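You operate a simulated robot arm through the tools that you are given. There is no shell and no other tool. Be economical: measure what you need, move in short steps, check, and stop when the job is done.

Carry out the task below with a simulated two-armed robot. There is one attempt and no reset: what you move stays moved.

Task
Brush the ribbed grey sherd clean, then wipe the dust out of the grid box's drawer.
Fine: use the brown brush and the green cloth and put both back; close the drawer. Set down upright: brown brush. What is to be rubbed or washed off counts as gone when no trace of it is left.

It is judged by the outcome, as a careful person would: the job done as asked, and still so three seconds after it is handed in. It fails if anything else is knocked over, pushed out of place, dropped, spilled or broken. Flat cloth is picked up by pressing the open fingertips on it (5 to 10 N) and closing them slowly along it; thin cloth reads only 2 to 8 mm in the jaws.

Robot
Two 7-joint arms with two-finger parallel grippers on one trunk, on a base that drives. Base frame: it is fixed to the floor where the robot stands at the start and does not move with it; the origin is under the middle of the robot, x ahead of it, y to its left, z up; the surface under the hand at the start is at about z = 740. Lengths are in mm, angles in degrees, forces in N, time in s.
The left shoulder is at the start at [60, 143, 926], the right one opposite. With the tool pointing down near the work surface each hand reaches from about 320 to 740 mm from the robot's upright axis, wherever it stands, measured 20 degrees to its own side. Places, roughly: drawer of the grid box [500, -100, 800]. Payload 1.57 kg a hand.
The TCP of each hand is the grasp point between the finger pads, 30 mm short of the fingertips. In the tool frame z runs along the fingers and y along their closing line. Largest opening 110 mm; finger width 24, thickness 12; the body of the gripper, 48 by 112 mm, starts 78 mm behind the TCP.
Orientation is told as [roll, pitch, yaw] about the base's x, y, z axes, in that order, counted from this pose: with the fingers straight down and closing along the base's y, the tool's x points along the base's -x, its y along +y and its z along -z.

Tools
- The arms move only by the tool apply_moves. It takes "left_plan", "right_plan" or both (then of equal length, played together; a hand with none holds still); each is a list of rows, each a list of 7 numbers: the shift along the base's x, y, z in mm, then the turn, a rotation vector about the base's x, y, z in degrees, then the gripper command, from -1 (fully open) to 1 (shut), values between in proportion. In form: [[tx, ty, tz, ax, ay, az, gripper], ...]. A call has 1 to 8 rows; each row is the pose to reach, as a shift and turn from the pose commanded when the call began. Each row takes 0.2 s and may step no farther than 50 mm and 8.6 degrees from the row before; otherwise, or with a gripper value out of range, the whole call is refused. A pose out of reach is approached as far as the arm can. The call stops where the force on the tool passes 40 N (or 10 N more than at its start, if that is more) or the arm is blocked; 0.2 s more then pass. The fingers move at their own pace (about 45 mm/s each) and stop on an object; they squeeze with about 33 N. The grip force told is the motor's: it shows also when the fingers shut on nothing. Time passes only in rows, and 0.2 s behind the last, so rows that repeat a pose let the fingers close. It gives the time, the measured TCP pose, the force on the tool (base axes), the opening and the grip force at its end, in the units of the frame above (readings bear some noise), with the torque about the TCP (base axes, N m) and any sound that the robot's microphone picked up.
- Cameras (640 x 400 px; columns grow to the right, rows downward): "scene" is now at [31, -43.4, 1530.5]; the picture's right is [-0.57, -0.82, 0.00], its down [-0.65, 0.46, -0.60] and it looks along [0.50, -0.35, -0.80] (base axes); focal length 259 px, centre (320, 200). "left" rides on the left gripper at [70, -16, -141] in its tool frame; the picture's right is [0.23, 0.97, 0.00], its down [-0.85, 0.20, -0.48] and it looks along [-0.47, 0.11, 0.88] (tool axes); focal length 222 px, centre (320, 200). "right" rides on the right gripper at [70, 16, -141] in its tool frame; the picture's right is [-0.23, 0.97, 0.00], its down [-0.86, -0.20, -0.48] and it looks along [-0.47, -0.11, 0.88] (tool axes); focal length 222 px, centre (320, 200). There is no depth. A picture from a camera that has moved, and an enlarged one, comes with that camera's place and axes in the base frame and with its lens.
- grab_frame(camera): a new picture of that camera. The clock stands still meanwhile.
- move_column(by): slides the trunk up (or, below 0, down) by that many mm; the arms and the scene camera ride with it, the base frame stays. It gives what a move gives, with no picture.
- drive_base(legs): drives the robot by 1 to 6 legs, each [ahead, left, turn to the left] in mm, mm and degrees, along the robot's own axes; the way and the turn of a leg run together, so that a leg with both is an arc; at most 1500 mm and 180 degrees a leg. The arms and the cameras ride along, it lands a little off, and it stops where it bumps. It gives what a move gives.
- head_to(pan, tilt): turns the head with the scene camera to pan (to the left, within 86 degrees either way) and tilt (down, from -29 to 69), counted from straight ahead of the robot. It gives what a move gives.
- zoom(camera, box): a new picture of the part [left, top, right, bottom] of that camera's present view, enlarged. The clock stands still meanwhile.
- close_job(): hands the job in; it is judged then, once.

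Work in short steps. Places have to be worked out from the pictures, the camera data and where the tool is seen: move nearer, look again, correct. Check each grasp and each placing, and mend what went wrong. You have 120 turns and 92 pictures in all, those below and enlarged ones among them. Open the grippers and draw the arms clear of the work before you hand the job in, unless the task says otherwise; then end with one line.

The tools are called after ">>>" as a command line: name --argument value ..., lists and objects as JSON in quotes. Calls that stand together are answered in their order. apply_moves: Moves the arms, as the interface text tells. Its arguments: {"type":"object","properties":{"left_plan":{"type":"array","items":{"type":"array","items":{"type":"number"}}},"right_plan":{"type":"array","items":{"type":"array","items":{"type":"number"}}}},"required":[]} The other tools are called the same way: move_column (by) slides the trunk up or down; drive_base (legs) drives the base; head_to (pan, tilt) turns the head that bears the scene camera; grab_frame (camera) takes a picture; zoom (camera, box) takes an enlarged picture of a part of a camera's view; close_job () hands the job in.

At the start:

```text
clock: 0.0
left_eef_pos: [455.2, -74.9, 999.8]
left_tcp_rot: [0.0, 0.0, 0.1]
left_contact_force: [1.0, 0.3, -0.1]
left_wrist_torque: [-0.03, -0.01, 0.01]
left_finger_gap: 109.9
left_grip_force: 0.0
right_eef_pos: [392.8, -434.8, 1000.2]
right_tcp_rot: [0.0, 0.0, 0.0]
right_contact_force: [0.1, -1.0, -0.3]
right_wrist_torque: [-0.01, 0.0, 0.03]
right_finger_gap: 109.8
right_grip_force: 0.1
trunk travel left (down, up): [-525.0, 65.0]
robot x, y, heading: [0.2, -5.3, 0.1]
head pan, tilt: [-34.9, 52.8]
```

scene: 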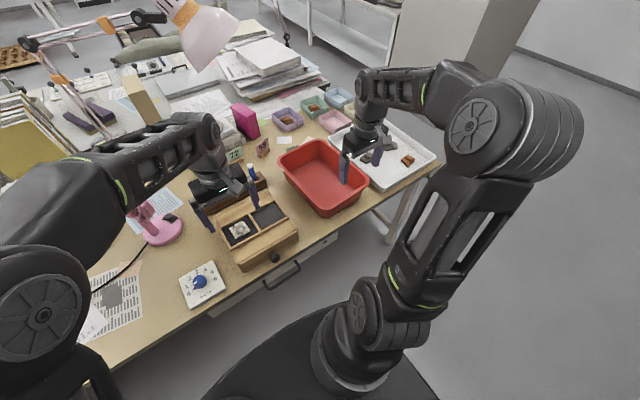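
right: 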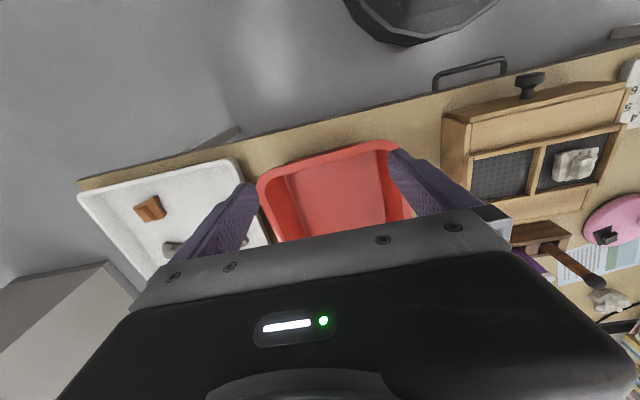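
left: 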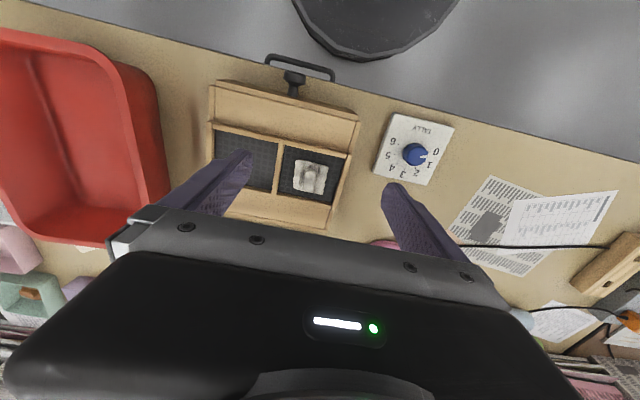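

The grid box sits in front with a sherd in its tray; I zoom in to find the sherds, brush and cloth.

>>> zoom --camera "scene" --box '[160, 120, 320, 280]'

>>> zoom --camera "scene" --box '[220, 60, 440, 200]'

>>> zoom --camera "left" --box '[190, 40, 370, 240]'

>>> zoom --camera "right" --box '[420, 50, 640, 320]'

```text
2.50 times, centred on (240, 200) of scene
camera zoom: at [31.0, -43.4, 1530.5], right [-0.57, -0.82, 0.0], down [-0.65, 0.46, -0.6], along [0.5, -0.35, -0.8], focal length 648 px, centre (520, 200)
```

zoom: 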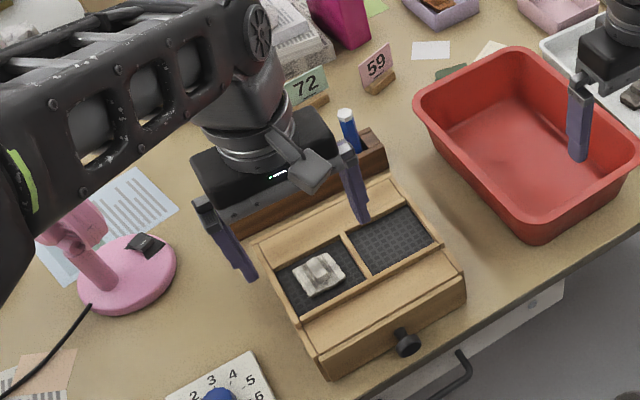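

```text
2.86 times, centred on (330, 130) of scene
camera zoom: at [31.0, -43.4, 1530.5], right [-0.57, -0.82, 0.0], down [-0.65, 0.46, -0.6], along [0.5, -0.35, -0.8], focal length 741 px, centre (291, 400)
```

zoom: 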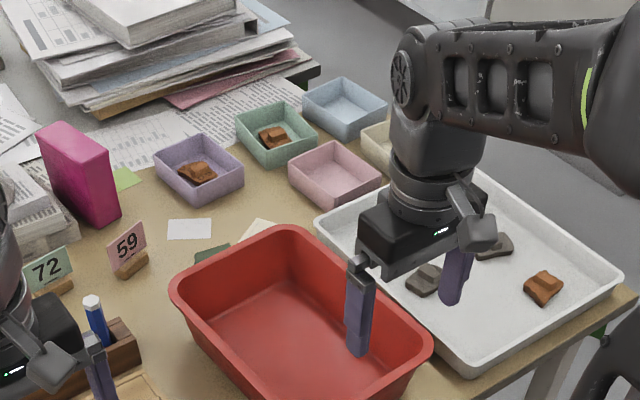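

```text
2.00 times, centred on (280, 140) of left
camera zoom: at [385.3, -89.1, 1141.3], right [-0.23, 0.97, 0.0], down [0.85, 0.2, 0.48], along [0.47, 0.11, -0.88], focal length 444 px, centre (400, 320)
```

zoom: 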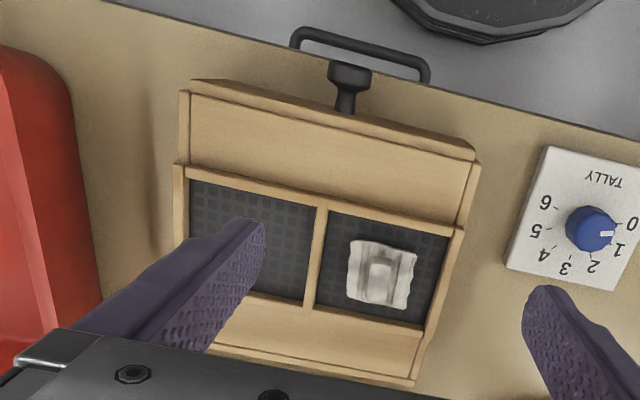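

```text
1.48 times, centred on (530, 185) of right
camera zoom: at [324.5, -418.9, 1140.9], right [0.23, 0.97, 0.0], down [0.86, -0.2, 0.48], along [0.47, -0.11, -0.88], focal length 329 px, centre (9, 222)
```

zoom: 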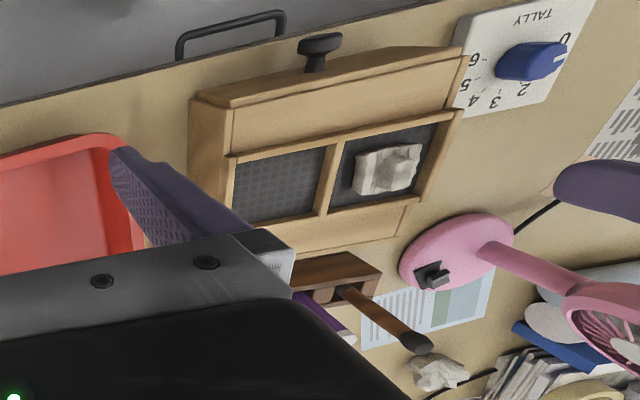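

I draw both hands clear of the view, to see the brush holder, the cloth and the tray.

>>> apply_moves --left_plan '[[0, 45, 20, 0, 0, 0, -1], [0, 90, 40, 0, 0, 0, -1], [0, 135, 60, 0, 0, 0, -1], [-20, 180, 60, 0, 0, 0, -1], [-40, 225, 60, 0, 0, 0, -1], [-60, 270, 60, 0, 0, 0, -1], [-80, 310, 60, 0, 0, 0, -1], [-100, 350, 60, 0, 0, 0, -1]]' --right_plan '[[-20, -20, 20, 0, 0, 0, -1], [-40, -40, 40, 0, 0, 0, -1], [-60, -60, 60, 0, 0, 0, -1], [-80, -80, 60, 0, 0, 0, -1], [-100, -100, 60, 0, 0, 0, -1], [-120, -100, 60, 0, 0, 0, -1], [-120, -120, 60, 0, 0, 0, -1], [-120, -120, 60, 0, 0, 0, -1]]'

>>> grab_frame --camera "scene"

```text
clock: 1.8
left_eef_pos: [352.7, 277.6, 1062.2]
left_tcp_rot: [0.1, 0.0, 0.0]
left_contact_force: [0.6, -0.1, -0.1]
left_wrist_torque: [-0.02, -0.01, -0.01]
left_finger_gap: 109.9
left_grip_force: 0.1
right_eef_pos: [269.9, -554.4, 1060.9]
right_tcp_rot: [-0.1, 0.0, 0.0]
right_contact_force: [0.2, 0.4, 0.3]
right_wrist_torque: [0.01, -0.03, 0.0]
right_finger_gap: 110.0
right_grip_force: 0.0
trunk travel left (down, up): [-525.0, 65.0]
robot x, y, heading: [1.5, 1.8, -0.1]
head pan, tilt: [-34.9, 52.8]
```

```text
84 pictures are left
camera scene: at [29.8, -42.2, 1530.5], right [-0.57, -0.82, 0.0], down [-0.65, 0.46, -0.61], along [0.5, -0.35, -0.8], focal length 259 px, centre (320, 200)
```

scene: 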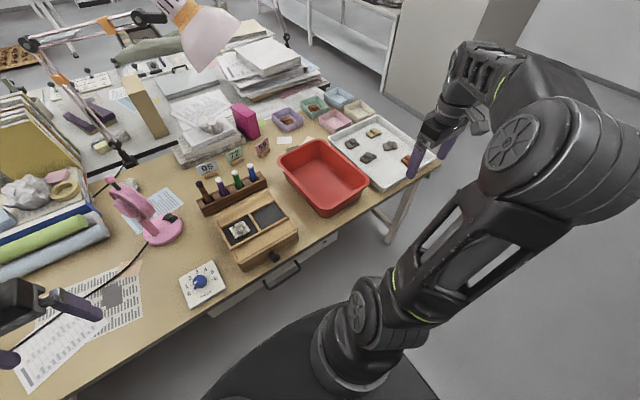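

Now the view is clear; I enlarge the brush rack, the tray with sherds, and the small objects behind the red basin.

>>> zoom --camera "scene" --box '[180, 140, 310, 270]'

>>> zoom --camera "scene" --box '[250, 80, 440, 200]'

>>> zoom --camera "scene" --box '[0, 150, 180, 270]'

```text
3.08 times, centred on (245, 205) of scene
camera zoom: at [29.8, -42.2, 1530.5], right [-0.57, -0.82, 0.0], down [-0.65, 0.46, -0.61], along [0.5, -0.35, -0.8], focal length 798 px, centre (551, 185)
```

zoom: 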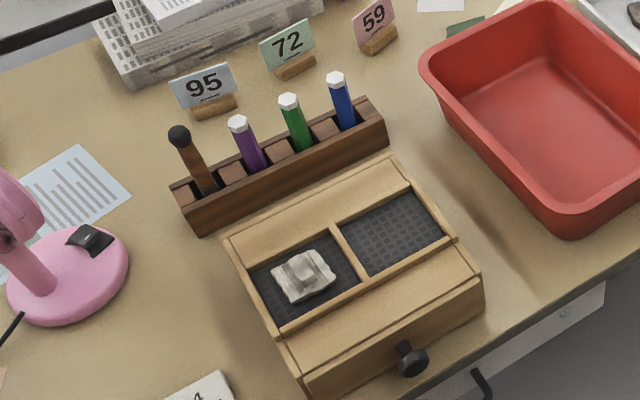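

```text
3.33 times, centred on (345, 140) of scene
camera zoom: at [29.8, -42.2, 1530.5], right [-0.57, -0.82, 0.0], down [-0.65, 0.46, -0.61], along [0.5, -0.35, -0.8], focal length 864 px, centre (237, 400)
```

zoom: 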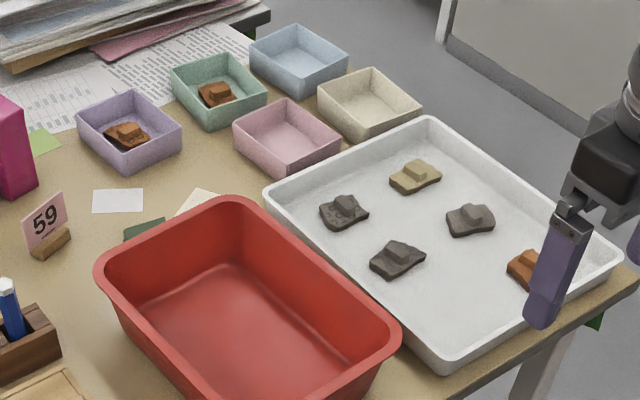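

```text
3.33 times, centred on (90, 210) of scene
camera zoom: at [29.8, -42.2, 1530.5], right [-0.57, -0.82, 0.0], down [-0.65, 0.46, -0.61], along [0.5, -0.35, -0.8], focal length 864 px, centre (1087, 167)
```

zoom: 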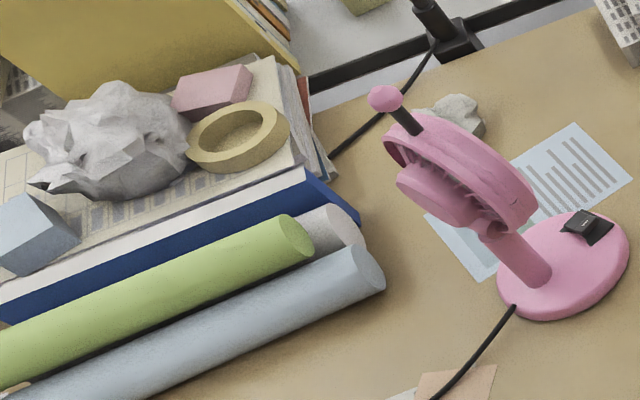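

There is something green by the table's right edge, near [385, -870, 700], and a dark green flat piece behind the basin. I turn the head right for a better look.

>>> head_to --pan -62 --tilt 45

>>> grab_frame --camera "scene"

>>> grab_frame --camera "right"

```text
clock: 2.7
left_eef_pos: [352.7, 275.5, 1061.9]
left_tcp_rot: [0.0, 0.0, 0.1]
left_contact_force: [-0.6, 0.5, -0.1]
left_wrist_torque: [-0.02, 0.0, -0.01]
left_finger_gap: 110.1
left_grip_force: 0.1
right_eef_pos: [271.9, -554.6, 1059.6]
right_tcp_rot: [0.1, 0.0, 0.0]
right_contact_force: [-0.1, 0.4, 0.0]
right_wrist_torque: [-0.01, -0.02, 0.02]
right_finger_gap: 110.0
right_grip_force: 0.1
trunk travel left (down, up): [-525.0, 65.0]
robot x, y, heading: [-1.1, -1.1, -0.1]
head pan, tilt: [-62.0, 45.0]
```

```text
80 pictures are left
camera scene: at [8.3, -72.6, 1541.0], right [-0.88, -0.47, 0.0], down [-0.33, 0.62, -0.71], along [0.33, -0.62, -0.71], focal length 259 px, centre (320, 200)
```

scene: 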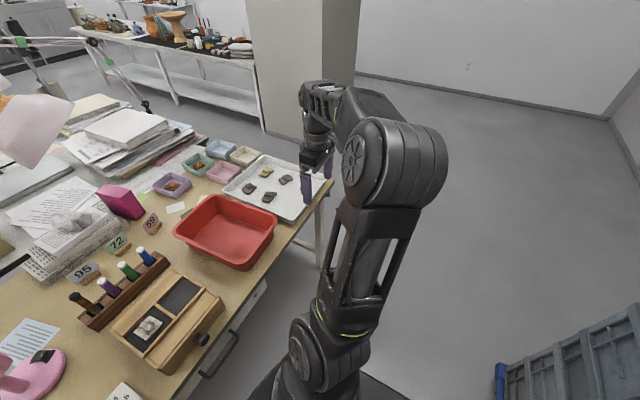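

```text
79 pictures are left
camera right: at [203.5, -538.3, 1201.2], right [0.23, 0.97, 0.0], down [0.86, -0.2, 0.48], along [0.47, -0.11, -0.88], focal length 222 px, centre (320, 200)
```

right: 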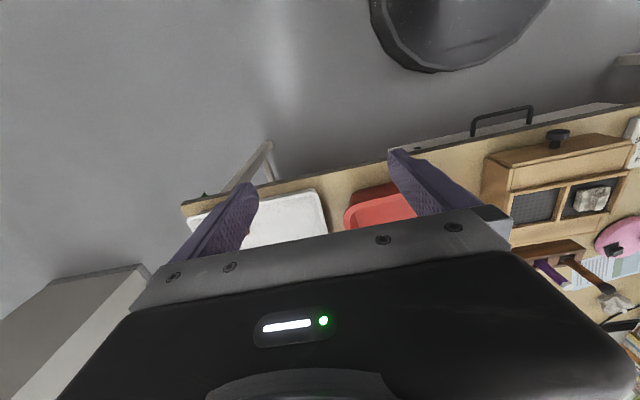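

I enlarge the table's right end, where a cloth may hang on a peg.

>>> zoom --camera "scene" --box '[270, 140, 350, 230]'

>>> zoom --camera "right" --box '[170, 130, 290, 230]'

```text
4.44 times, centred on (310, 185) of scene
camera zoom: at [8.3, -72.6, 1541.0], right [-0.88, -0.47, 0.0], down [-0.33, 0.62, -0.71], along [0.33, -0.62, -0.71], focal length 1152 px, centre (364, 267)
```

zoom: 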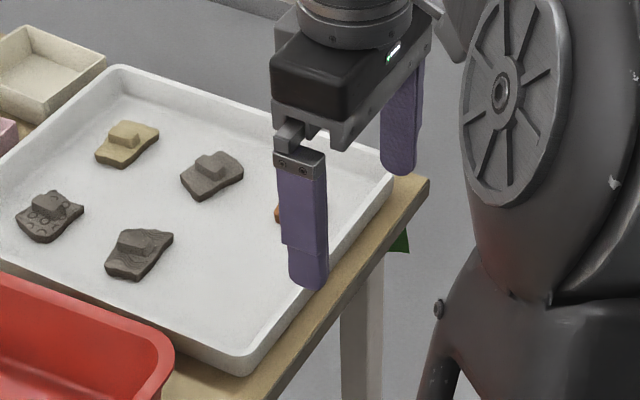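

```text
4.00 times, centred on (230, 180) of right
camera zoom: at [203.5, -538.3, 1201.2], right [0.23, 0.97, 0.0], down [0.86, -0.2, 0.48], along [0.47, -0.11, -0.88], focal length 888 px, centre (680, 280)
```

zoom: 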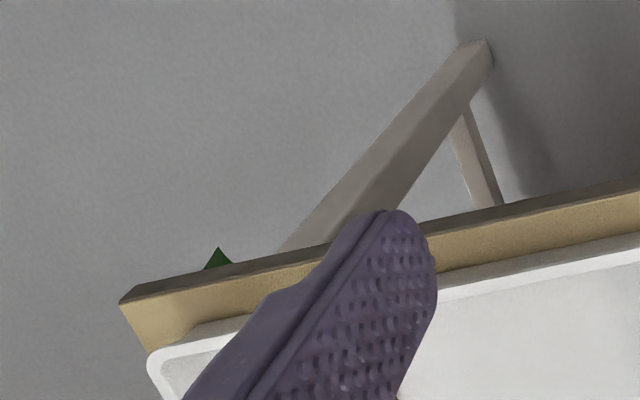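

A green corner peeks out beyond the table's right end. I drive right to look at it.

>>> drive_base --legs '[[-100, -700, 0]]'

>>> head_to --pan -20 --tilt 55

>>> grab_frame --camera "scene"

```text
clock: 6.6
left_eef_pos: [252.9, -421.5, 1061.9]
left_tcp_rot: [0.0, 0.0, 0.3]
left_contact_force: [0.5, 0.1, -0.7]
left_wrist_torque: [-0.03, 0.01, -0.01]
left_finger_gap: 110.0
left_grip_force: 0.0
right_eef_pos: [173.7, -1251.4, 1059.2]
right_tcp_rot: [0.0, 0.0, 0.2]
right_contact_force: [-0.4, 0.2, 0.1]
right_wrist_torque: [-0.04, -0.02, 0.03]
right_finger_gap: 109.8
right_grip_force: 0.0
trunk travel left (down, up): [-525.0, 65.0]
robot x, y, heading: [-97.7, -694.7, 0.2]
head pan, tilt: [-62.0, 45.0]
```

```text
clock: 7.7
left_eef_pos: [253.7, -420.2, 1062.3]
left_tcp_rot: [0.0, 0.0, 0.2]
left_contact_force: [-0.4, -0.3, 0.2]
left_wrist_torque: [0.01, -0.01, 0.0]
left_finger_gap: 110.0
left_grip_force: 0.1
right_eef_pos: [174.6, -1251.9, 1060.7]
right_tcp_rot: [0.0, -0.1, 0.1]
right_contact_force: [-0.7, -0.1, 0.3]
right_wrist_torque: [0.0, 0.02, -0.02]
right_finger_gap: 110.0
right_grip_force: 0.1
trunk travel left (down, up): [-525.0, 65.0]
robot x, y, heading: [-99.7, -699.4, 0.1]
head pan, tilt: [-20.0, 55.0]
```

```text
76 pictures are left
camera scene: at [-61.3, -723.6, 1527.6], right [-0.34, -0.94, 0.0], down [-0.77, 0.28, -0.57], along [0.54, -0.19, -0.82], focal length 259 px, centre (320, 200)
```

scene: 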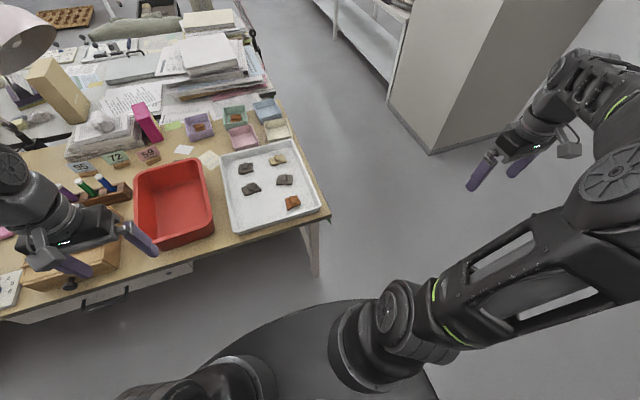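

I enlarge the table's right edge and the back of the table.

>>> zoom --camera "scene" --box '[200, 90, 360, 250]'

>>> grab_frame --camera "right"

```text
2.50 times, centred on (280, 170) of scene
camera zoom: at [-61.3, -723.6, 1527.6], right [-0.34, -0.94, 0.0], down [-0.77, 0.28, -0.57], along [0.54, -0.19, -0.82], focal length 648 px, centre (420, 275)
```

zoom: 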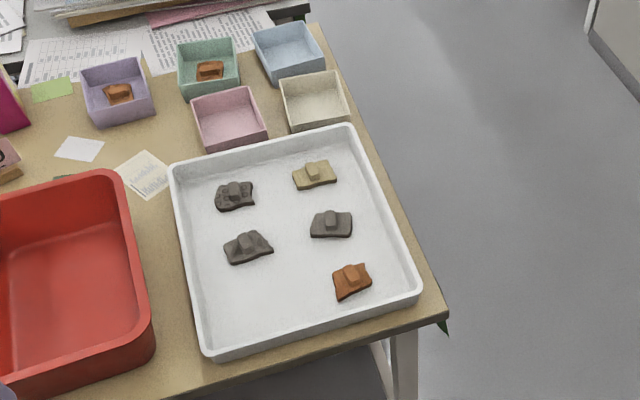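

```text
74 pictures are left
camera right: at [106.2, -1235.9, 1201.2], right [0.22, 0.97, 0.0], down [0.86, -0.2, 0.48], along [0.47, -0.11, -0.88], focal length 222 px, centre (320, 200)
```

right: 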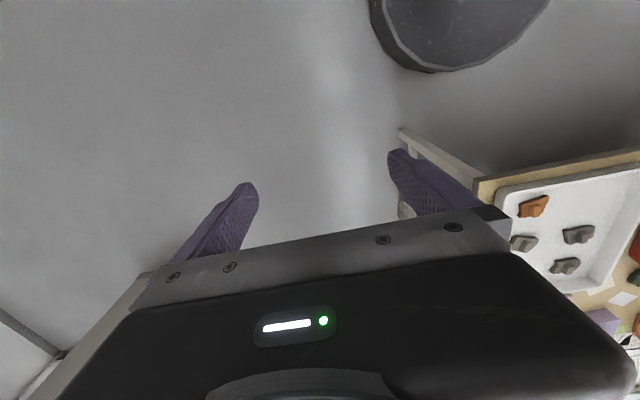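

The green piece hangs off the table's right end at about [390, -910, 700]. I drive around to face that end.

>>> drive_base --legs '[[0, -800, 0], [0, 0, 90], [0, -350, 0]]'

>>> head_to --pan 0 --tilt 50

>>> grab_frame --camera "scene"

```text
clock: 17.8
left_eef_pos: [-30.5, -1153.3, 1060.9]
left_tcp_rot: [0.0, 0.0, 91.5]
left_contact_force: [-0.4, -0.3, 0.9]
left_wrist_torque: [0.01, 0.02, -0.01]
left_finger_gap: 109.8
left_grip_force: 0.1
right_eef_pos: [801.7, -1212.8, 1059.7]
right_tcp_rot: [0.0, 0.0, 91.5]
right_contact_force: [0.4, 0.5, 0.1]
right_wrist_torque: [-0.03, 0.0, -0.01]
right_finger_gap: 109.9
right_grip_force: 0.1
trunk travel left (down, up): [-525.0, 65.0]
robot x, y, heading: [253.6, -1498.3, 91.6]
head pan, tilt: [-20.0, 55.0]
```

```text
clock: 18.6
left_eef_pos: [-30.8, -1152.8, 1061.2]
left_tcp_rot: [0.1, 0.0, 91.4]
left_contact_force: [0.1, -0.2, -0.1]
left_wrist_torque: [-0.03, -0.01, 0.0]
left_finger_gap: 109.7
left_grip_force: 0.0
right_eef_pos: [801.3, -1213.5, 1059.8]
right_tcp_rot: [0.0, 0.1, 91.5]
right_contact_force: [-0.1, 0.1, 0.2]
right_wrist_torque: [0.03, 0.01, -0.02]
right_finger_gap: 109.7
right_grip_force: 0.0
trunk travel left (down, up): [-525.0, 65.0]
robot x, y, heading: [254.7, -1498.4, 91.7]
head pan, tilt: [0.0, 50.0]
```

```text
73 pictures are left
camera scene: at [253.1, -1452.4, 1534.1], right [1.0, 0.02, 0.0], down [0.02, -0.77, -0.64], along [-0.02, 0.64, -0.77], focal length 259 px, centre (320, 200)
```

scene: 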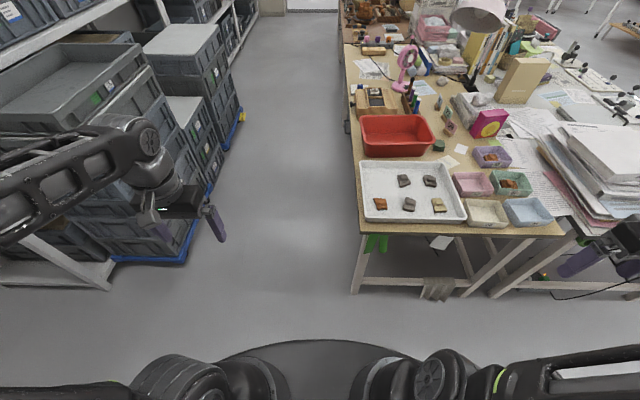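

>>> zoom --camera "scene" --box '[340, 200, 500, 310]'

>>> zoom --camera "scene" --box '[340, 80, 480, 170]'

```text
3.64 times, centred on (420, 255) of scene
camera zoom: at [253.1, -1452.4, 1534.1], right [1.0, 0.02, 0.0], down [0.02, -0.77, -0.64], along [-0.02, 0.64, -0.77], focal length 943 px, centre (-44, 0)
```

zoom: 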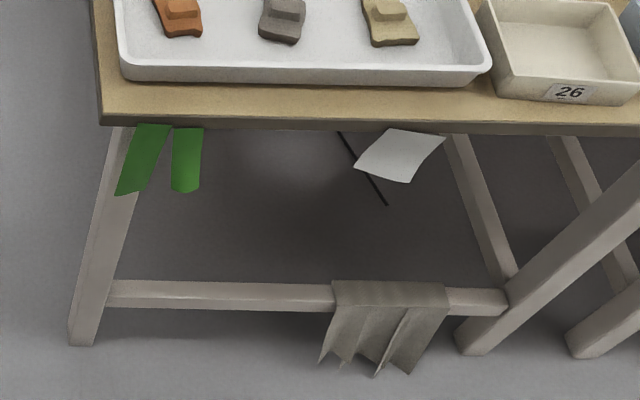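

```text
4.44 times, centred on (410, 125) of scene
camera zoom: at [253.1, -1452.4, 1534.1], right [1.0, 0.02, 0.0], down [0.02, -0.77, -0.64], along [-0.02, 0.64, -0.77], focal length 1152 px, centre (-80, 533)
```

zoom: 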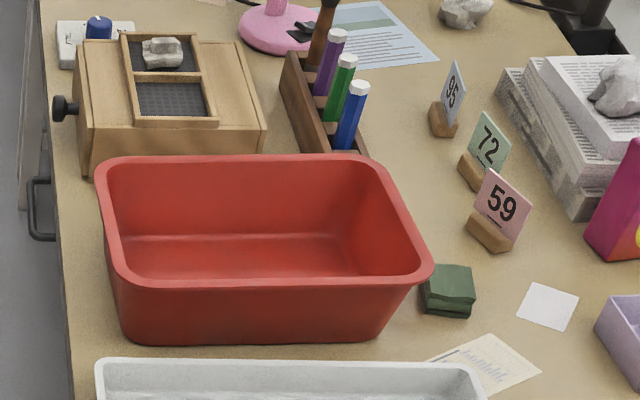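

The green cloth is the folded dark-green stack behind the basin, roughly at [800, -450]; the brush rack is behind the grid box. I drive back to a place before the box.

>>> drive_base --legs '[[0, 300, 0], [0, 0, -91.6], [0, 1430, 0], [46, 0, 0]]'

>>> head_to --pan 0 --tilt 50

>>> grab_frame --camera "scene"

```text
clock: 31.5
left_eef_pos: [228.8, 220.9, 1062.0]
left_tcp_rot: [0.0, 0.1, 5.3]
left_contact_force: [0.7, -0.4, -0.2]
left_wrist_torque: [0.04, 0.04, 0.01]
left_finger_gap: 110.1
left_grip_force: 0.1
right_eef_pos: [223.4, -613.9, 1059.1]
right_tcp_rot: [0.0, 0.1, 5.2]
right_contact_force: [0.5, 0.1, -0.5]
right_wrist_torque: [-0.03, 0.05, -0.02]
right_finger_gap: 110.0
right_grip_force: 0.1
trunk travel left (down, up): [-525.0, 65.0]
robot x, y, heading: [-101.1, -83.9, 5.2]
head pan, tilt: [0.0, 50.0]
```

```text
clock: 32.1
left_eef_pos: [226.8, 222.7, 1062.3]
left_tcp_rot: [0.0, 0.0, 5.3]
left_contact_force: [-1.0, -1.4, 0.3]
left_wrist_torque: [0.01, -0.01, 0.0]
left_finger_gap: 110.1
left_grip_force: 0.1
right_eef_pos: [222.3, -614.0, 1060.4]
right_tcp_rot: [0.0, 0.0, 5.3]
right_contact_force: [-0.7, -0.6, 0.3]
right_wrist_torque: [-0.01, 0.01, -0.02]
right_finger_gap: 110.2
right_grip_force: 0.1
trunk travel left (down, up): [-525.0, 65.0]
robot x, y, heading: [-99.0, -88.4, 5.4]
head pan, tilt: [0.0, 50.0]
```

```text
70 pictures are left
camera scene: at [-52.9, -83.2, 1534.1], right [0.09, -1.0, 0.0], down [-0.76, -0.07, -0.64], along [0.64, 0.06, -0.77], focal length 259 px, centre (320, 200)
```

scene: 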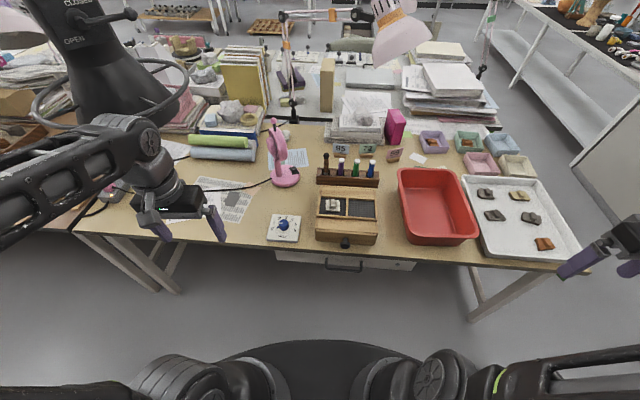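

I correct the heading and come nearer to the table.

>>> drive_base --legs '[[0, 0, -5.4], [150, 0, 0]]'

>>> head_to --pan 0 --tilt 58

>>> grab_frame --camera "scene"

>>> zoom --camera "scene" --box '[270, 90, 430, 210]'

```text
clock: 34.0
left_eef_pos: [406.2, 188.3, 1062.6]
left_tcp_rot: [0.0, 0.0, -0.1]
left_contact_force: [1.3, -0.1, -0.3]
left_wrist_torque: [-0.02, 0.06, 0.03]
left_finger_gap: 110.0
left_grip_force: 0.0
right_eef_pos: [323.1, -642.7, 1059.5]
right_tcp_rot: [0.0, 0.1, -0.1]
right_contact_force: [1.4, 0.1, 0.1]
right_wrist_torque: [0.0, 0.07, 0.03]
right_finger_gap: 110.1
right_grip_force: 0.1
trunk travel left (down, up): [-525.0, 65.0]
robot x, y, heading: [51.7, -88.4, 0.0]
head pan, tilt: [0.0, 50.0]
```

```text
clock: 34.7
left_eef_pos: [405.4, 188.6, 1061.9]
left_tcp_rot: [0.1, 0.0, 0.0]
left_contact_force: [0.0, 0.6, -0.1]
left_wrist_torque: [-0.01, 0.02, 0.03]
left_finger_gap: 110.1
left_grip_force: 0.1
right_eef_pos: [321.9, -642.7, 1058.7]
right_tcp_rot: [-0.1, 0.0, -0.1]
right_contact_force: [-0.2, -0.2, -0.4]
right_wrist_torque: [-0.01, 0.02, 0.01]
right_finger_gap: 110.1
right_grip_force: 0.1
trunk travel left (down, up): [-525.0, 65.0]
robot x, y, heading: [53.0, -85.0, -0.1]
head pan, tilt: [0.0, 58.0]
```

```text
69 pictures are left
camera scene: at [90.7, -88.0, 1524.0], right [0.0, -1.0, 0.0], down [-0.85, 0.0, -0.53], along [0.53, 0.0, -0.85], focal length 259 px, centre (320, 200)
```

scene: 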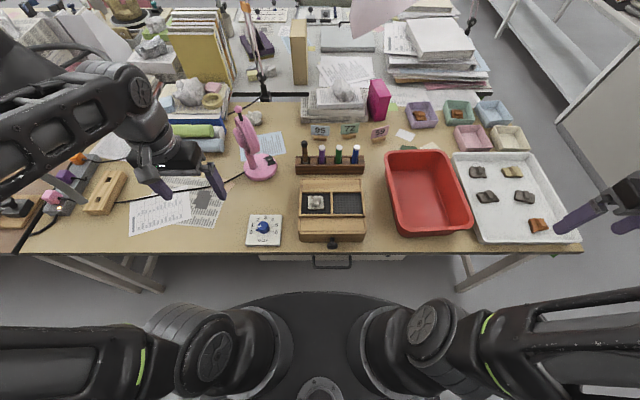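

```text
3.33 times, centred on (350, 150) of scene
camera zoom: at [90.7, -88.0, 1524.0], right [0.0, -1.0, 0.0], down [-0.85, 0.0, -0.53], along [0.53, 0.0, -0.85], focal length 864 px, centre (220, 367)
```

zoom: 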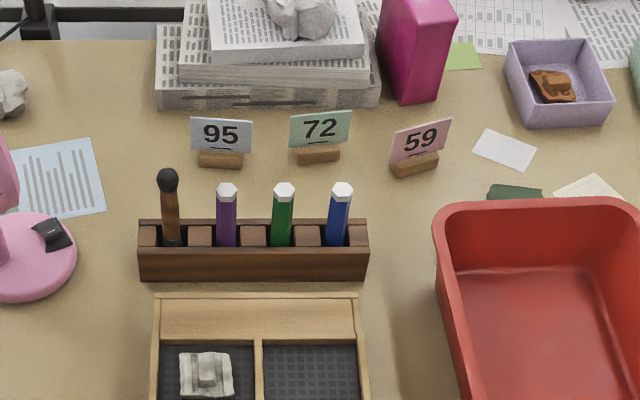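

The rack spans about x 693–738, y 0 to −248, top z≈797; the brown brush stands near [716, −35] with its top at z≈900. I enlarge the box for its geometry and the sherd.

>>> zoom --camera "scene" --box '[290, 140, 380, 260]'

>>> zoom --camera "scene" --box '[296, 185, 336, 215]'

```text
3.33 times, centred on (335, 200) of scene
camera zoom: at [90.7, -88.0, 1524.0], right [0.0, -1.0, 0.0], down [-0.85, 0.0, -0.53], along [0.53, 0.0, -0.85], focal length 864 px, centre (270, 200)
```

zoom: 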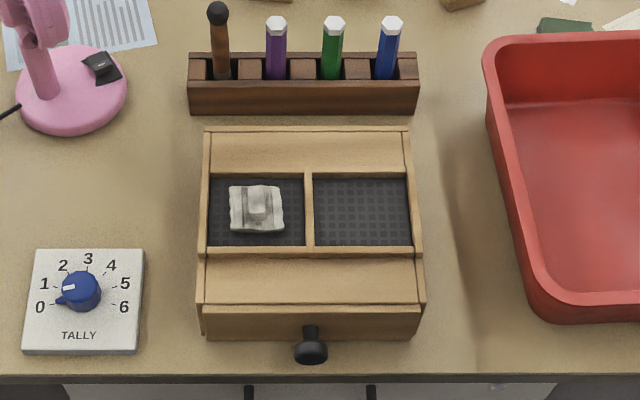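

```text
13.33 times, centred on (316, 200) of scene
camera zoom: at [90.7, -88.0, 1524.0], right [0.0, -1.0, 0.0], down [-0.85, 0.0, -0.53], along [0.53, 0.0, -0.85], focal length 3456 px, centre (373, 200)
```

zoom: 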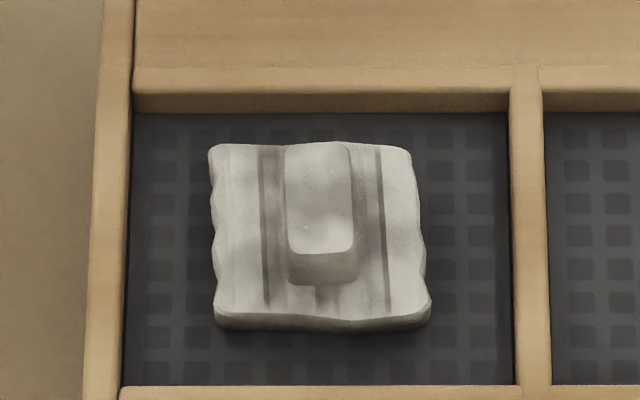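

The sherd (ribbed, dusty, with a raised lump) lies at about x 494–542, y −50…−102; the knob is about [390, −124, 785]. I bring the right hand over towards the brush in stages.

>>> apply_moves --right_plan '[[15, 47, 0, 0, 0, 0, -1], [30, 94, 0, 0, 0, 0, -1], [45, 141, 0, 0, 0, 0, -1], [60, 188, 0, 0, 0, 0, -1], [75, 235, 0, 0, 0, 0, -1], [90, 282, 0, 0, 0, 0, -1], [105, 329, 0, 0, 0, 0, -1], [120, 376, 0, 0, 0, 0, -1]]' --left_plan '[[-20, 40, 0, 0, 0, 0, -1], [-40, 60, 0, 0, 0, 0, -1], [-60, 60, 0, 0, 0, 0, -1], [-60, 60, 0, 0, 0, 0, -1], [-60, 60, 0, 0, 0, 0, -1], [-60, 60, 0, 0, 0, 0, -1], [-60, 60, 0, 0, 0, 0, -1], [-60, 60, 0, 0, 0, 0, -1]]'

>>> apply_moves --right_plan '[[25, 40, 0, 0, 0, 0, -1], [50, 80, 0, 0, 0, 0, -1], [80, 115, 0, 0, 0, 0, -1], [110, 150, 0, 0, 0, 0, -1], [140, 185, -10, 0, 0, 0, -1], [170, 210, -20, 0, 0, 0, -0.3], [200, 232, -30, 0, 0, 0, 0], [220, 232, -30, 0, 0, 0, 0]]'

>>> grab_frame --camera "right"

```text
clock: 36.5
left_eef_pos: [345.4, 248.3, 1061.0]
left_tcp_rot: [-0.1, 0.0, -0.1]
left_contact_force: [-0.5, 0.6, -0.3]
left_wrist_torque: [0.0, 0.02, -0.01]
left_finger_gap: 110.0
left_grip_force: 0.0
right_eef_pos: [442.1, -264.8, 1060.9]
right_tcp_rot: [0.0, 0.0, -0.1]
right_contact_force: [-0.8, 0.8, 0.0]
right_wrist_torque: [0.01, 0.0, 0.02]
right_finger_gap: 110.1
right_grip_force: 0.1
trunk travel left (down, up): [-525.0, 65.0]
robot x, y, heading: [53.1, -85.6, -0.1]
head pan, tilt: [0.0, 58.0]
```

```text
clock: 38.3
left_eef_pos: [346.2, 248.0, 1061.9]
left_tcp_rot: [-0.1, 0.0, -0.1]
left_contact_force: [-0.4, -0.6, 1.0]
left_wrist_torque: [-0.02, -0.01, 0.02]
left_finger_gap: 109.9
left_grip_force: 0.1
right_eef_pos: [612.3, -55.5, 1039.6]
right_tcp_rot: [0.0, -0.2, -0.1]
right_contact_force: [-1.0, 0.2, -0.4]
right_wrist_torque: [-0.04, 0.0, -0.01]
right_finger_gap: 55.1
right_grip_force: 0.1
right hand out of reach, approached as far as the arm can: row 7, 8
trunk travel left (down, up): [-525.0, 65.0]
robot x, y, heading: [52.7, -87.5, -0.4]
head pan, tilt: [0.0, 58.0]
```

```text
65 pictures are left
camera right: at [543.9, -40.0, 1180.4], right [0.23, 0.97, 0.0], down [0.85, -0.2, 0.48], along [0.47, -0.11, -0.88], focal length 222 px, centre (320, 200)
```

right: 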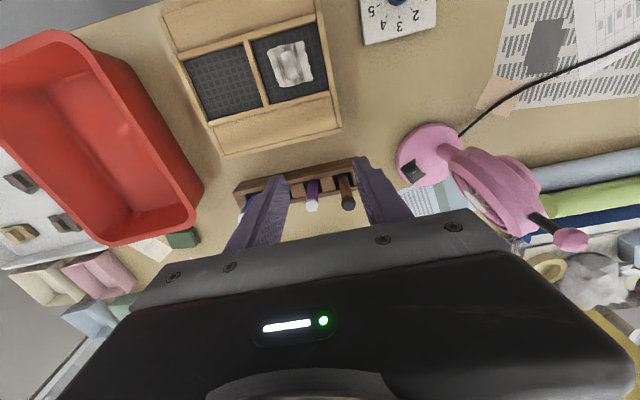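

The reach is short here. I draw the hand back and drive the robot nearer and to the left.

>>> apply_moves --right_plan '[[-40, -30, 10, 0, 0, 0, 0], [-80, -70, 20, 0, 0, 0, 0], [-120, -110, 30, 0, 0, 0, 0], [-150, -150, 30, 0, 0, 0, 0]]'

>>> drive_base --legs '[[50, 150, 0]]'

```text
refused: row 1 steps farther than a row can; nothing moved
```

```text
clock: 39.4
left_eef_pos: [367.4, 314.1, 1060.3]
left_tcp_rot: [-0.3, 0.5, -0.8]
left_contact_force: [0.0, -0.3, 0.0]
left_wrist_torque: [-0.01, 0.01, 0.01]
left_finger_gap: 110.0
left_grip_force: 0.0
right_eef_pos: [635.9, 11.6, 1038.5]
right_tcp_rot: [0.0, 0.0, -0.2]
right_contact_force: [-0.2, 0.8, 1.2]
right_wrist_torque: [-0.04, 0.01, 0.0]
right_finger_gap: 55.2
right_grip_force: 0.0
trunk travel left (down, up): [-525.0, 65.0]
robot x, y, heading: [72.4, -18.2, -0.1]
head pan, tilt: [0.0, 58.0]
stopped in leg 1: the force on the tool passed its limit at 162 N (the readings are from after the stop); the commanded pose is now the measured one
```

The hand move was refused and the drive then hit something. I look before anything else.

>>> grab_frame --camera "scene"

>>> grab_frame --camera "left"

```text
64 pictures are left
camera scene: at [114.3, -17.1, 1523.9], right [0.0, -1.0, 0.0], down [-0.85, 0.0, -0.53], along [0.53, 0.0, -0.85], focal length 259 px, centre (320, 200)
```

scene: 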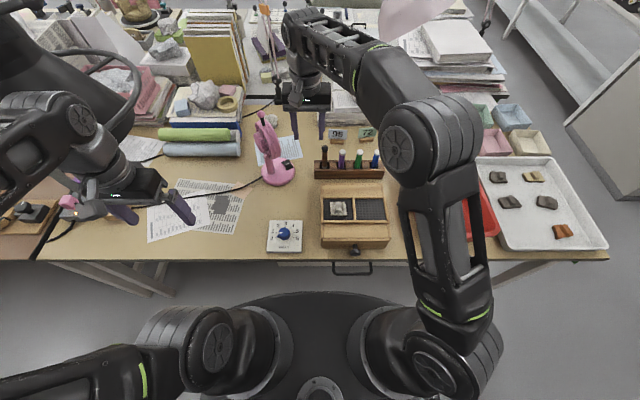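

```text
63 pictures are left
camera left: at [298.3, 300.0, 1201.2], right [-0.22, 0.98, 0.0], down [0.86, 0.19, 0.47], along [0.46, 0.1, -0.88], focal length 222 px, centre (320, 200)
```

left: 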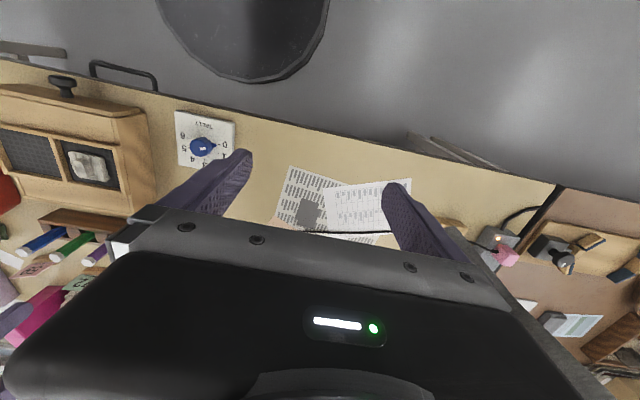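

The left elbow has met the black extraction hood at the left; nothing on the table looks disturbed. I draw the left hand away from it and move the right hand down towards the brush.

>>> apply_moves --left_plan '[[-10, -30, 0, 0, 0, 0, -1], [-20, -60, 0, 0, 0, 0, -1], [-30, -90, 0, 0, 0, 0, -1], [-40, -110, 0, 0, 0, 0, -1]]' --right_plan '[[10, -20, -15, 0, 0, 0, 0], [20, -35, -30, 0, 0, 0, 0], [30, -46, -50, 0, 0, 0, 0], [40, -46, -70, 0, 0, 0, 0]]'

>>> grab_frame --camera "right"

```text
clock: 40.4
left_eef_pos: [327.2, 200.0, 1062.6]
left_tcp_rot: [-0.1, 0.5, -0.6]
left_contact_force: [-0.5, 0.2, 0.4]
left_wrist_torque: [-0.01, 0.0, 0.02]
left_finger_gap: 109.9
left_grip_force: 0.1
right_eef_pos: [676.3, -34.7, 969.4]
right_tcp_rot: [0.0, -0.2, -0.3]
right_contact_force: [0.1, 0.5, 0.1]
right_wrist_torque: [0.04, -0.04, 0.0]
right_finger_gap: 55.1
right_grip_force: 0.0
trunk travel left (down, up): [-525.0, 65.0]
robot x, y, heading: [75.5, -20.4, -0.2]
head pan, tilt: [0.0, 58.0]
```

```text
62 pictures are left
camera right: at [607.8, -19.5, 1111.2], right [0.23, 0.97, 0.0], down [0.85, -0.2, 0.48], along [0.47, -0.11, -0.88], focal length 222 px, centre (320, 200)
```

right: 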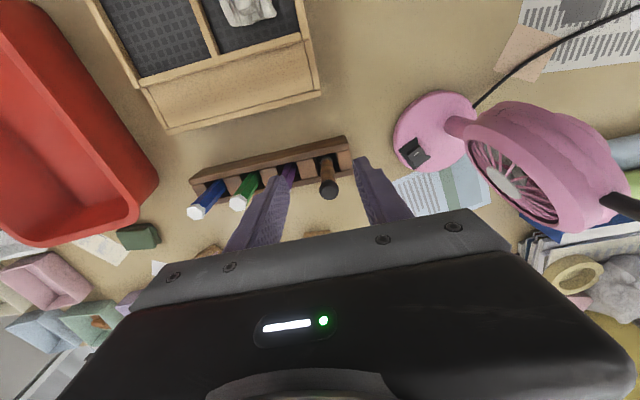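

Brush located again at about [716, −33]; the fingers straddle its y. I move over it and descend.

>>> apply_moves --right_plan '[[20, 1, -10, 0, 0, 0, 0], [40, 1, -20, 0, 0, 0, 0], [40, 1, -45, 0, 0, 0, 0], [40, 1, -70, 0, 0, 0, 0]]'

>>> grab_frame --camera "right"

```text
clock: 41.4
left_eef_pos: [327.4, 201.7, 1060.7]
left_tcp_rot: [-0.2, 0.4, -0.8]
left_contact_force: [-0.1, -0.2, 0.9]
left_wrist_torque: [-0.02, 0.01, 0.01]
left_finger_gap: 109.9
left_grip_force: 0.1
right_eef_pos: [717.5, -34.7, 898.7]
right_tcp_rot: [0.1, -0.1, -0.3]
right_contact_force: [0.3, 0.5, -0.4]
right_wrist_torque: [0.01, 0.02, 0.0]
right_finger_gap: 54.9
right_grip_force: 0.0
trunk travel left (down, up): [-525.0, 65.0]
robot x, y, heading: [73.0, -22.4, -0.1]
head pan, tilt: [0.0, 58.0]
```

```text
61 pictures are left
camera right: at [650.0, -18.0, 1039.9], right [0.23, 0.97, 0.0], down [0.85, -0.2, 0.48], along [0.47, -0.11, -0.88], focal length 222 px, centre (320, 200)
```

right: 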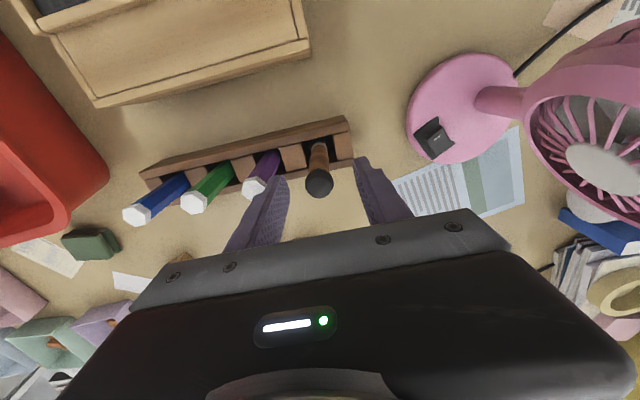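

The brush top is between the fingers. I go down 50 mm and close.

>>> apply_moves --right_plan '[[-1, 1, -25, 0, 0, 0, 0], [-1, 1, -50, 0, 0, 0, 0], [-1, 1, -50, 0, 0, 0, 0.5], [-1, 1, -50, 0, 0, 0, 1], [-1, 1, -50, 0, 0, 0, 1], [-1, 1, -50, 0, 0, 0, 1]]'

```text
clock: 42.8
left_eef_pos: [327.4, 201.8, 1062.0]
left_tcp_rot: [-0.2, 0.5, -0.7]
left_contact_force: [-1.3, 0.1, -0.4]
left_wrist_torque: [0.0, 0.02, 0.01]
left_finger_gap: 109.8
left_grip_force: 0.0
right_eef_pos: [715.4, -33.9, 850.1]
right_tcp_rot: [0.0, -0.1, -0.3]
right_contact_force: [-0.1, -0.2, -0.1]
right_wrist_torque: [0.02, 0.03, 0.01]
right_finger_gap: 22.1
right_grip_force: 31.2
trunk travel left (down, up): [-525.0, 65.0]
robot x, y, heading: [75.0, -20.2, 0.1]
head pan, tilt: [0.0, 58.0]
```

Gripped at 22 mm. I lift the brush straight out of the rack.

>>> apply_moves --right_plan '[[0, 0, 20, 0, 0, 0, 1], [0, 0, 45, 0, 0, 0, 1], [0, 0, 75, 0, 0, 0, 1], [0, 0, 105, 0, 0, 0, 1], [-20, 0, 130, 0, 0, 0, 1]]'

>>> zoom --camera "scene" --box '[260, 70, 400, 230]'

>>> grab_frame --camera "right"

```text
clock: 44.0
left_eef_pos: [325.6, 201.3, 1061.4]
left_tcp_rot: [-0.2, 0.4, -0.6]
left_contact_force: [-0.1, 0.1, 0.0]
left_wrist_torque: [0.0, -0.03, 0.01]
left_finger_gap: 110.1
left_grip_force: 0.1
right_eef_pos: [692.0, -33.9, 979.9]
right_tcp_rot: [0.0, -0.1, -0.2]
right_contact_force: [0.1, 0.0, -1.0]
right_wrist_torque: [0.04, -0.04, 0.0]
right_finger_gap: 22.2
right_grip_force: 33.4
trunk travel left (down, up): [-525.0, 65.0]
robot x, y, heading: [71.9, -20.8, -0.1]
head pan, tilt: [0.0, 58.0]
```

```text
2.50 times, centred on (330, 150) of scene
camera zoom: at [112.2, -19.8, 1523.9], right [0.0, -1.0, 0.0], down [-0.85, 0.0, -0.53], along [0.53, 0.0, -0.85], focal length 648 px, centre (295, 325)
```

zoom: 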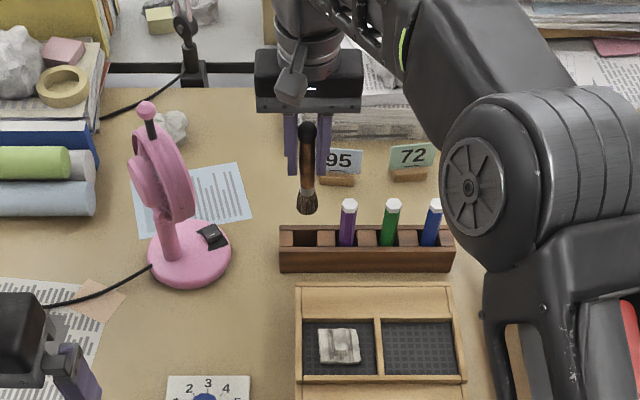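

```text
59 pictures are left
camera right: at [623.8, -18.3, 1121.1], right [0.23, 0.97, 0.0], down [0.85, -0.2, 0.48], along [0.47, -0.11, -0.88], focal length 222 px, centre (320, 200)
```

right: 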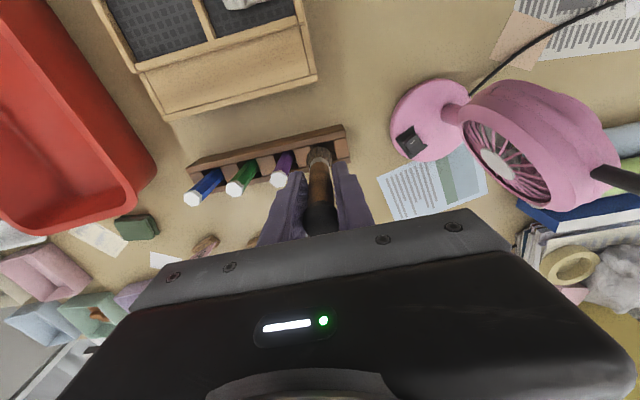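

The brush tip hangs about 104 mm below the TCP. I carry it over the sherd at [517, −76].

>>> apply_moves --right_plan '[[-45, -5, 0, 0, 0, 0, 1], [-90, -20, 0, 0, 0, 0, 1], [-135, -30, 0, 0, 0, 0, 1], [-175, -40, 0, 0, 0, 0, 1], [-175, -40, -20, 0, 0, 0, 1]]'

>>> grab_frame --camera "scene"

>>> grab_frame --camera "right"

```text
clock: 45.2
left_eef_pos: [328.7, 201.1, 1060.7]
left_tcp_rot: [-0.3, 0.5, -0.7]
left_contact_force: [0.7, -0.5, 0.8]
left_wrist_torque: [0.03, 0.04, 0.0]
left_finger_gap: 110.1
left_grip_force: 0.1
right_eef_pos: [518.4, -72.3, 956.7]
right_tcp_rot: [0.0, 0.0, -0.2]
right_contact_force: [0.1, -0.4, -0.1]
right_wrist_torque: [-0.02, -0.02, 0.0]
right_finger_gap: 22.0
right_grip_force: 33.5
trunk travel left (down, up): [-525.0, 65.0]
robot x, y, heading: [74.1, -16.8, -0.2]
head pan, tilt: [0.0, 58.0]
```

```text
58 pictures are left
camera scene: at [114.2, -19.4, 1523.9], right [0.0, -1.0, 0.0], down [-0.85, 0.0, -0.53], along [0.53, 0.0, -0.85], focal length 259 px, centre (320, 200)
```

scene: 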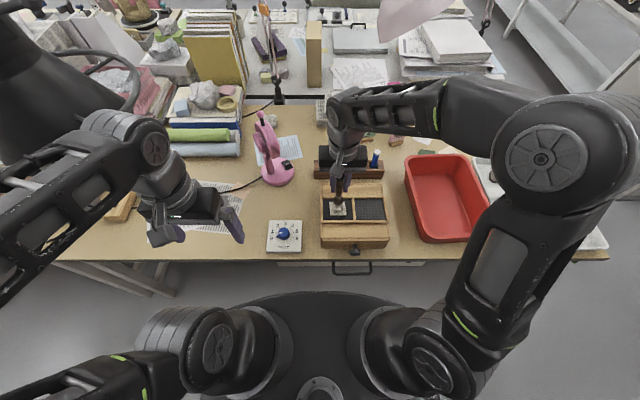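

```text
57 pictures are left
camera right: at [450.5, -55.9, 1097.1], right [0.23, 0.97, 0.0], down [0.85, -0.2, 0.48], along [0.47, -0.11, -0.88], focal length 222 px, centre (320, 200)
```

right: 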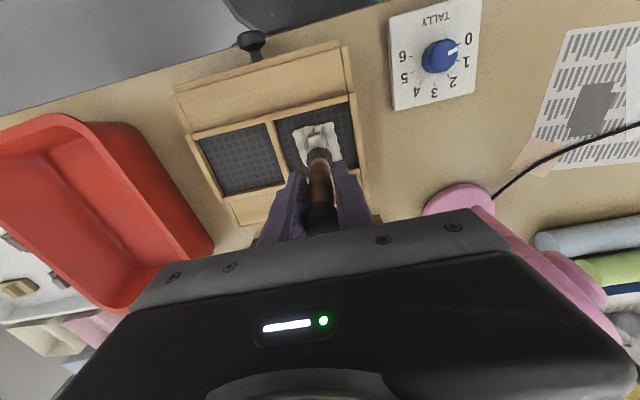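

The bristles are above the sherd. I shift to its left strip (y≈−58) and lower in small steps to feel for contact.

>>> apply_moves --right_plan '[[0, 14, 0, 0, 0, 0, 1], [0, 14, -6, 0, 0, 0, 1], [0, 14, -10, 0, 0, 0, 1], [0, 14, -14, 0, 0, 0, 1]]'

>>> apply_moves --right_plan '[[0, 0, -3, 0, 0, 0, 1], [0, 0, -6, 0, 0, 0, 1]]'

>>> zoom --camera "scene" --box '[310, 165, 370, 225]'

```text
clock: 46.2
left_eef_pos: [327.3, 201.4, 1061.0]
left_tcp_rot: [-0.2, 0.4, -0.7]
left_contact_force: [-0.5, 0.5, -0.3]
left_wrist_torque: [0.0, 0.0, -0.01]
left_finger_gap: 110.0
left_grip_force: 0.1
right_eef_pos: [518.1, -59.3, 945.4]
right_tcp_rot: [0.1, -0.1, -0.2]
right_contact_force: [-1.2, 1.4, 0.7]
right_wrist_torque: [0.08, 0.04, -0.02]
right_finger_gap: 22.1
right_grip_force: 33.4
trunk travel left (down, up): [-525.0, 65.0]
robot x, y, heading: [73.4, -20.0, 0.0]
head pan, tilt: [0.0, 58.0]
```

```text
clock: 46.8
left_eef_pos: [327.3, 201.1, 1061.7]
left_tcp_rot: [-0.3, 0.4, -0.6]
left_contact_force: [0.5, -0.4, 0.1]
left_wrist_torque: [0.0, -0.03, 0.0]
left_finger_gap: 109.7
left_grip_force: 0.0
right_eef_pos: [518.6, -58.6, 937.7]
right_tcp_rot: [0.1, -0.2, -0.2]
right_contact_force: [0.3, 3.1, 4.0]
right_wrist_torque: [0.26, -0.1, 0.04]
right_finger_gap: 22.5
right_grip_force: 33.1
trunk travel left (down, up): [-525.0, 65.0]
robot x, y, heading: [74.3, -16.3, -0.1]
head pan, tilt: [0.0, 58.0]
```

```text
6.67 times, centred on (340, 195) of scene
camera zoom: at [113.0, -19.3, 1524.0], right [0.0, -1.0, 0.0], down [-0.85, 0.0, -0.53], along [0.53, 0.0, -0.85], focal length 1728 px, centre (187, 233)
```

zoom: 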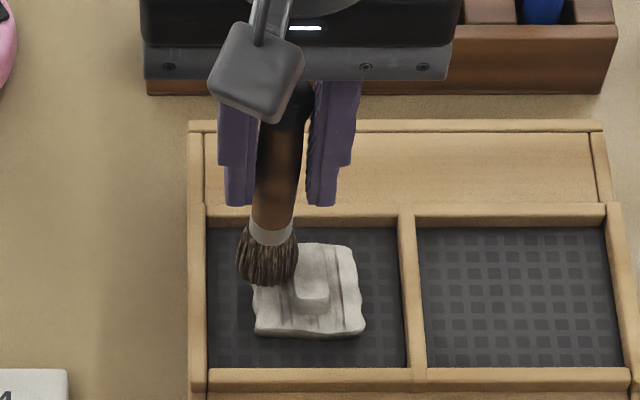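

Light contact (about 4 N) at TCP z≈938. I stroke along the left strip and look at the effect.

>>> apply_moves --right_plan '[[12, 0, 0, 0, 0, 0, 1], [24, 0, 0, 0, 0, 0, 1], [8, 0, 0, 0, 0, 0, 1], [-10, 0, 0, 0, 0, 0, 1], [-26, 0, 0, 0, 0, 0, 1], [-10, 0, 0, 0, 0, 0, 1], [10, 0, 0, 0, 0, 0, 1], [10, 0, 15, 0, 0, 0, 1]]'

>>> zoom --camera "scene" --box '[310, 165, 370, 225]'

```text
clock: 48.6
left_eef_pos: [327.0, 202.5, 1060.5]
left_tcp_rot: [-0.2, 0.4, -0.7]
left_contact_force: [-0.2, -1.2, 0.1]
left_wrist_torque: [-0.01, -0.02, -0.03]
left_finger_gap: 110.1
left_grip_force: 0.1
right_eef_pos: [527.8, -59.6, 954.8]
right_tcp_rot: [0.0, -0.2, -0.2]
right_contact_force: [0.4, -0.2, -0.9]
right_wrist_torque: [-0.02, -0.01, -0.02]
right_finger_gap: 22.1
right_grip_force: 33.0
trunk travel left (down, up): [-525.0, 65.0]
robot x, y, heading: [76.0, -16.6, 0.1]
head pan, tilt: [0.0, 58.0]
```

```text
6.67 times, centred on (340, 195) of scene
camera zoom: at [112.8, -19.9, 1523.9], right [0.0, -1.0, 0.0], down [-0.85, 0.0, -0.53], along [0.53, 0.0, -0.85], focal length 1728 px, centre (187, 233)
```

zoom: 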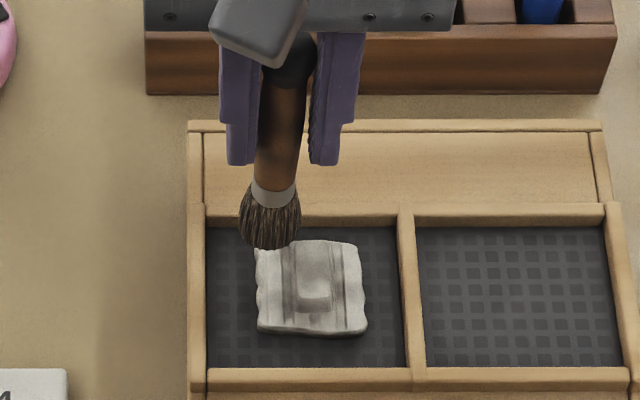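

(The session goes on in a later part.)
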